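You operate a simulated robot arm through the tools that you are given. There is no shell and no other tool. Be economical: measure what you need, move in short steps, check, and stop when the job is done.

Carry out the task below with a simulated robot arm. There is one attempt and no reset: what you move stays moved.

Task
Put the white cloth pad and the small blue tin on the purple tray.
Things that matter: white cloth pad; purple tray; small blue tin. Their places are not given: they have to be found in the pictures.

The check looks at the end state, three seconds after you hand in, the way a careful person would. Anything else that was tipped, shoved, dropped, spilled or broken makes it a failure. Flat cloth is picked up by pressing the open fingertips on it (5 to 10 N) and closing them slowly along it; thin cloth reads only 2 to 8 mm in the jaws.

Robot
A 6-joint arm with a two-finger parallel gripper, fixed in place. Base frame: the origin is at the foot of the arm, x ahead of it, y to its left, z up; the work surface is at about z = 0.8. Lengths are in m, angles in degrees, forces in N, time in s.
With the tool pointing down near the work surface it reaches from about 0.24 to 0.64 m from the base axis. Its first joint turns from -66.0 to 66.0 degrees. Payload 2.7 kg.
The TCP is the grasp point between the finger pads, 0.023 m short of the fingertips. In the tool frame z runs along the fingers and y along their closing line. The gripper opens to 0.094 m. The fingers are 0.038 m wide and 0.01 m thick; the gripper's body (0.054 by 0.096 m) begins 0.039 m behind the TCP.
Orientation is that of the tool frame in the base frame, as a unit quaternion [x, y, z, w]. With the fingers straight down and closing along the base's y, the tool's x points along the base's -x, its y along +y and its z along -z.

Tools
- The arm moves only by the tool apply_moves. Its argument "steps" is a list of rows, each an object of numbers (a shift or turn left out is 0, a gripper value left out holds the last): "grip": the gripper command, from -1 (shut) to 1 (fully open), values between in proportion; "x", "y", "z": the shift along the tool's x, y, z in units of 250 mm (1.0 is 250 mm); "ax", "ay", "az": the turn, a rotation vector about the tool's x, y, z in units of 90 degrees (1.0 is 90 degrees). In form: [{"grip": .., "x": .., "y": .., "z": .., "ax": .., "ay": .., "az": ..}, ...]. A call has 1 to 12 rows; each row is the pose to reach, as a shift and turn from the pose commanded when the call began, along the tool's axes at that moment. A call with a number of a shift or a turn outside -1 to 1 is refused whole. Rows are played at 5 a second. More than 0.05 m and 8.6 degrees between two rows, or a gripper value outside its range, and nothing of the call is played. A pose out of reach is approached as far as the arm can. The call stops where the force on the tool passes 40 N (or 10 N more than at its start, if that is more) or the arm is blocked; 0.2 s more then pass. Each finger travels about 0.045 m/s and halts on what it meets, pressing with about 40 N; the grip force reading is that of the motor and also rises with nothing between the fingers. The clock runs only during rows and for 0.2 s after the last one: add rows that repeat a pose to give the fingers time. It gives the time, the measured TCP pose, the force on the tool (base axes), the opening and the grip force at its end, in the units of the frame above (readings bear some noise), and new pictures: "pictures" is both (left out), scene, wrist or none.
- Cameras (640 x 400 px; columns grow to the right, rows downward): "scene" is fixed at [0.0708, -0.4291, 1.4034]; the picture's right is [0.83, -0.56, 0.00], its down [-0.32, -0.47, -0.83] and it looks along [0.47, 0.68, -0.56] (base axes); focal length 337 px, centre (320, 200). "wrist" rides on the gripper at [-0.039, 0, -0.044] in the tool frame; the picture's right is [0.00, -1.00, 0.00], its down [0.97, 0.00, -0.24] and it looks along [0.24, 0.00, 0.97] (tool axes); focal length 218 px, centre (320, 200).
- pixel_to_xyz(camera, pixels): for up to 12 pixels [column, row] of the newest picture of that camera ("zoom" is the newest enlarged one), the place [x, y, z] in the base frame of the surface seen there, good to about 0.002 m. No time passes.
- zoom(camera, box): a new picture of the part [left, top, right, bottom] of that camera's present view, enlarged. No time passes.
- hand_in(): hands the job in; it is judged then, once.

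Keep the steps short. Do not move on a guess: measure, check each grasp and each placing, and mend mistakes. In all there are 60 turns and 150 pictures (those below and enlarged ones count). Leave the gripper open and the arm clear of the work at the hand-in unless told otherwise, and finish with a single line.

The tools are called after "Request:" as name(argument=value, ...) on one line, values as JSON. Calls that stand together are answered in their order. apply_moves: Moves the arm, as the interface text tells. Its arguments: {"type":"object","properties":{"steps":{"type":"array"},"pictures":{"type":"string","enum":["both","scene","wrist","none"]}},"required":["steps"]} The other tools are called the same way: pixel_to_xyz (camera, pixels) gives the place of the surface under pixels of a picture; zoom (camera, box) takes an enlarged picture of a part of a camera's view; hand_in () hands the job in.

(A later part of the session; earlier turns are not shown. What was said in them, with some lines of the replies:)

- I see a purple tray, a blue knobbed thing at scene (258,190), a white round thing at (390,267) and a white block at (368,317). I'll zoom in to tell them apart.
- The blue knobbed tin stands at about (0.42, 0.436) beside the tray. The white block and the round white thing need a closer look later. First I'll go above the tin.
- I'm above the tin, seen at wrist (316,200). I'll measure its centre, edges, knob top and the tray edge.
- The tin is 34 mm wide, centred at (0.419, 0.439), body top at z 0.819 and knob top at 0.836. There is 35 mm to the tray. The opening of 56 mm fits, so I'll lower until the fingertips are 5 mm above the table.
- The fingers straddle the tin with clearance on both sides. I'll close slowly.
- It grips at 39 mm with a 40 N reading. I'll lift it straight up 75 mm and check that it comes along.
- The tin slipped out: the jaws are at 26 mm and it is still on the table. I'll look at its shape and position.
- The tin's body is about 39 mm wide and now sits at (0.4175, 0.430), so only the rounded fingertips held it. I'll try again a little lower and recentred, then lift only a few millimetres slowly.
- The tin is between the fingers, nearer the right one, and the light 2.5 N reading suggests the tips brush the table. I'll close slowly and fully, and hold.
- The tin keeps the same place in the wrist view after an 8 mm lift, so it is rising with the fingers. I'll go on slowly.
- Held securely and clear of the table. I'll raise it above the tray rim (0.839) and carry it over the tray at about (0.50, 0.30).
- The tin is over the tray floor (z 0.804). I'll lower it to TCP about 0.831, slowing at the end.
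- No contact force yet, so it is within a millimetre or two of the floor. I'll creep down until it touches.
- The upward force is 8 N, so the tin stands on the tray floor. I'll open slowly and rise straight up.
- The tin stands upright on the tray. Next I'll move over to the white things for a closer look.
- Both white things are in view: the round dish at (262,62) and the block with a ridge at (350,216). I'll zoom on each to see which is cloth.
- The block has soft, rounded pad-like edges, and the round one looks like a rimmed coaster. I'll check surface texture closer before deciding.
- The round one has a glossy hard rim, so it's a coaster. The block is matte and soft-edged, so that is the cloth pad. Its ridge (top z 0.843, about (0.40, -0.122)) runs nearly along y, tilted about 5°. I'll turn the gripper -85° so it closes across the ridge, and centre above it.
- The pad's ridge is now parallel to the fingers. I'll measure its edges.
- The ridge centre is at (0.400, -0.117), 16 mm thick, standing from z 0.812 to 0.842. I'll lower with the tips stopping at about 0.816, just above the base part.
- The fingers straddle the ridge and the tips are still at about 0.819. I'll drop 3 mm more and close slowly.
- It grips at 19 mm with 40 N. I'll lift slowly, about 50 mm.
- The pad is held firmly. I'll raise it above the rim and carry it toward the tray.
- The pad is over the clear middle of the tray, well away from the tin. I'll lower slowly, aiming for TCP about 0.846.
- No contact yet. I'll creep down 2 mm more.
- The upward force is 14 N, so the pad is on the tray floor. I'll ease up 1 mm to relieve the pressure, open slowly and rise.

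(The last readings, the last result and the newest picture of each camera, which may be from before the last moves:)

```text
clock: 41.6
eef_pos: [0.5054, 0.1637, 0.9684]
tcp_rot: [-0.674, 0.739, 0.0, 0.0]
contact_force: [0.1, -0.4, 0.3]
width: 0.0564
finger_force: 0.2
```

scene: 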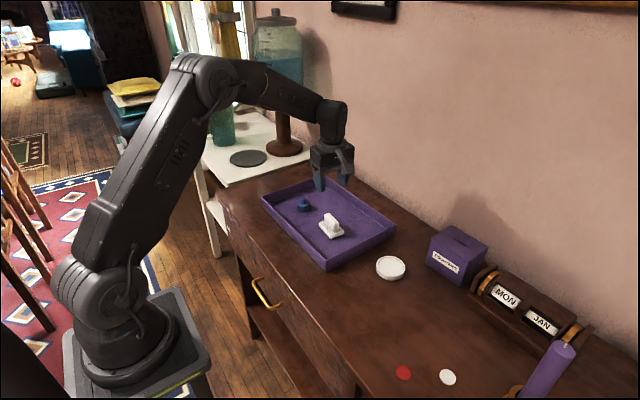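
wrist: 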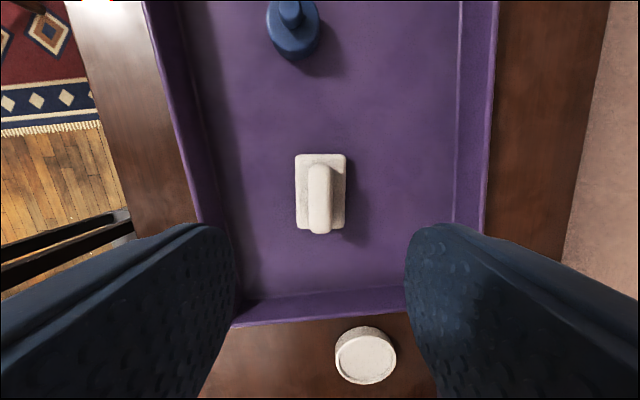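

Both things stand flat on the tray. I'll rise further with the gripper open, draw back, and check the result.

Request:
apply_moves(steps=[{"grip": 1, "z": -0.12}, {"y": 0.06, "z": -0.24}, {"y": 0.16, "z": -0.36}, {"y": 0.28, "z": -0.42}, {"y": 0.4, "z": -0.42}, {"y": 0.4, "z": -0.42}], pictures="scene")

Request:
zoom(camera="scene", box=[240, 160, 420, 280])

```text
clock: 43.0
eef_pos: [0.4086, 0.1698, 1.0715]
tcp_rot: [-0.674, 0.738, 0.0, 0.001]
contact_force: [0.1, -0.5, -0.3]
width: 0.0941
finger_force: 0.0
```

scene: 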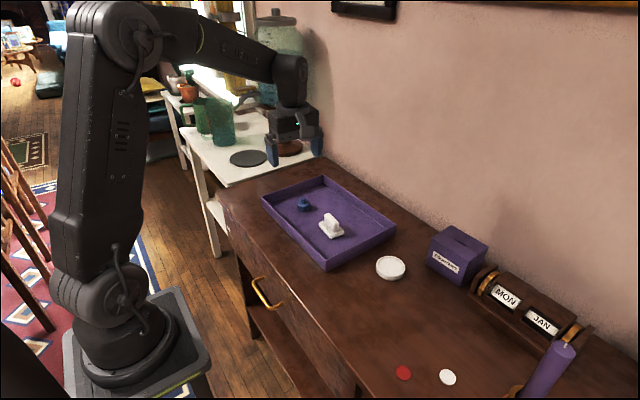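

```text
3.33 times, centred on (330, 220) of scene
```

zoom: 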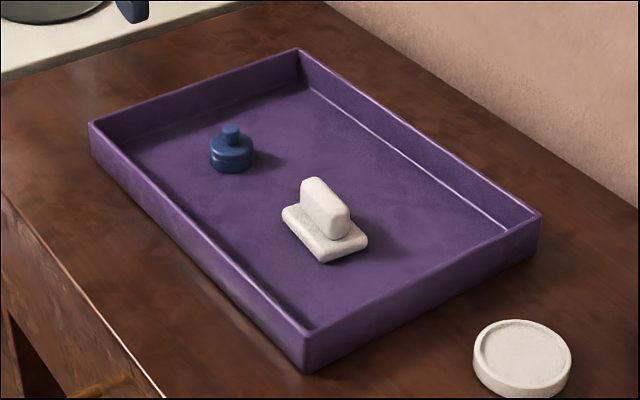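

The tin and pad both stand upright on the tray. The coaster and counters are untouched, the gripper is open and the arm is clear, so I'll hand in.

Request:
hand_in()

```text
The job is handed in.
```

The white cloth pad and the small blue tin are both upright on the purple tray; the tin slipped once on the first lift, and the tray may have shifted a few millimetres.
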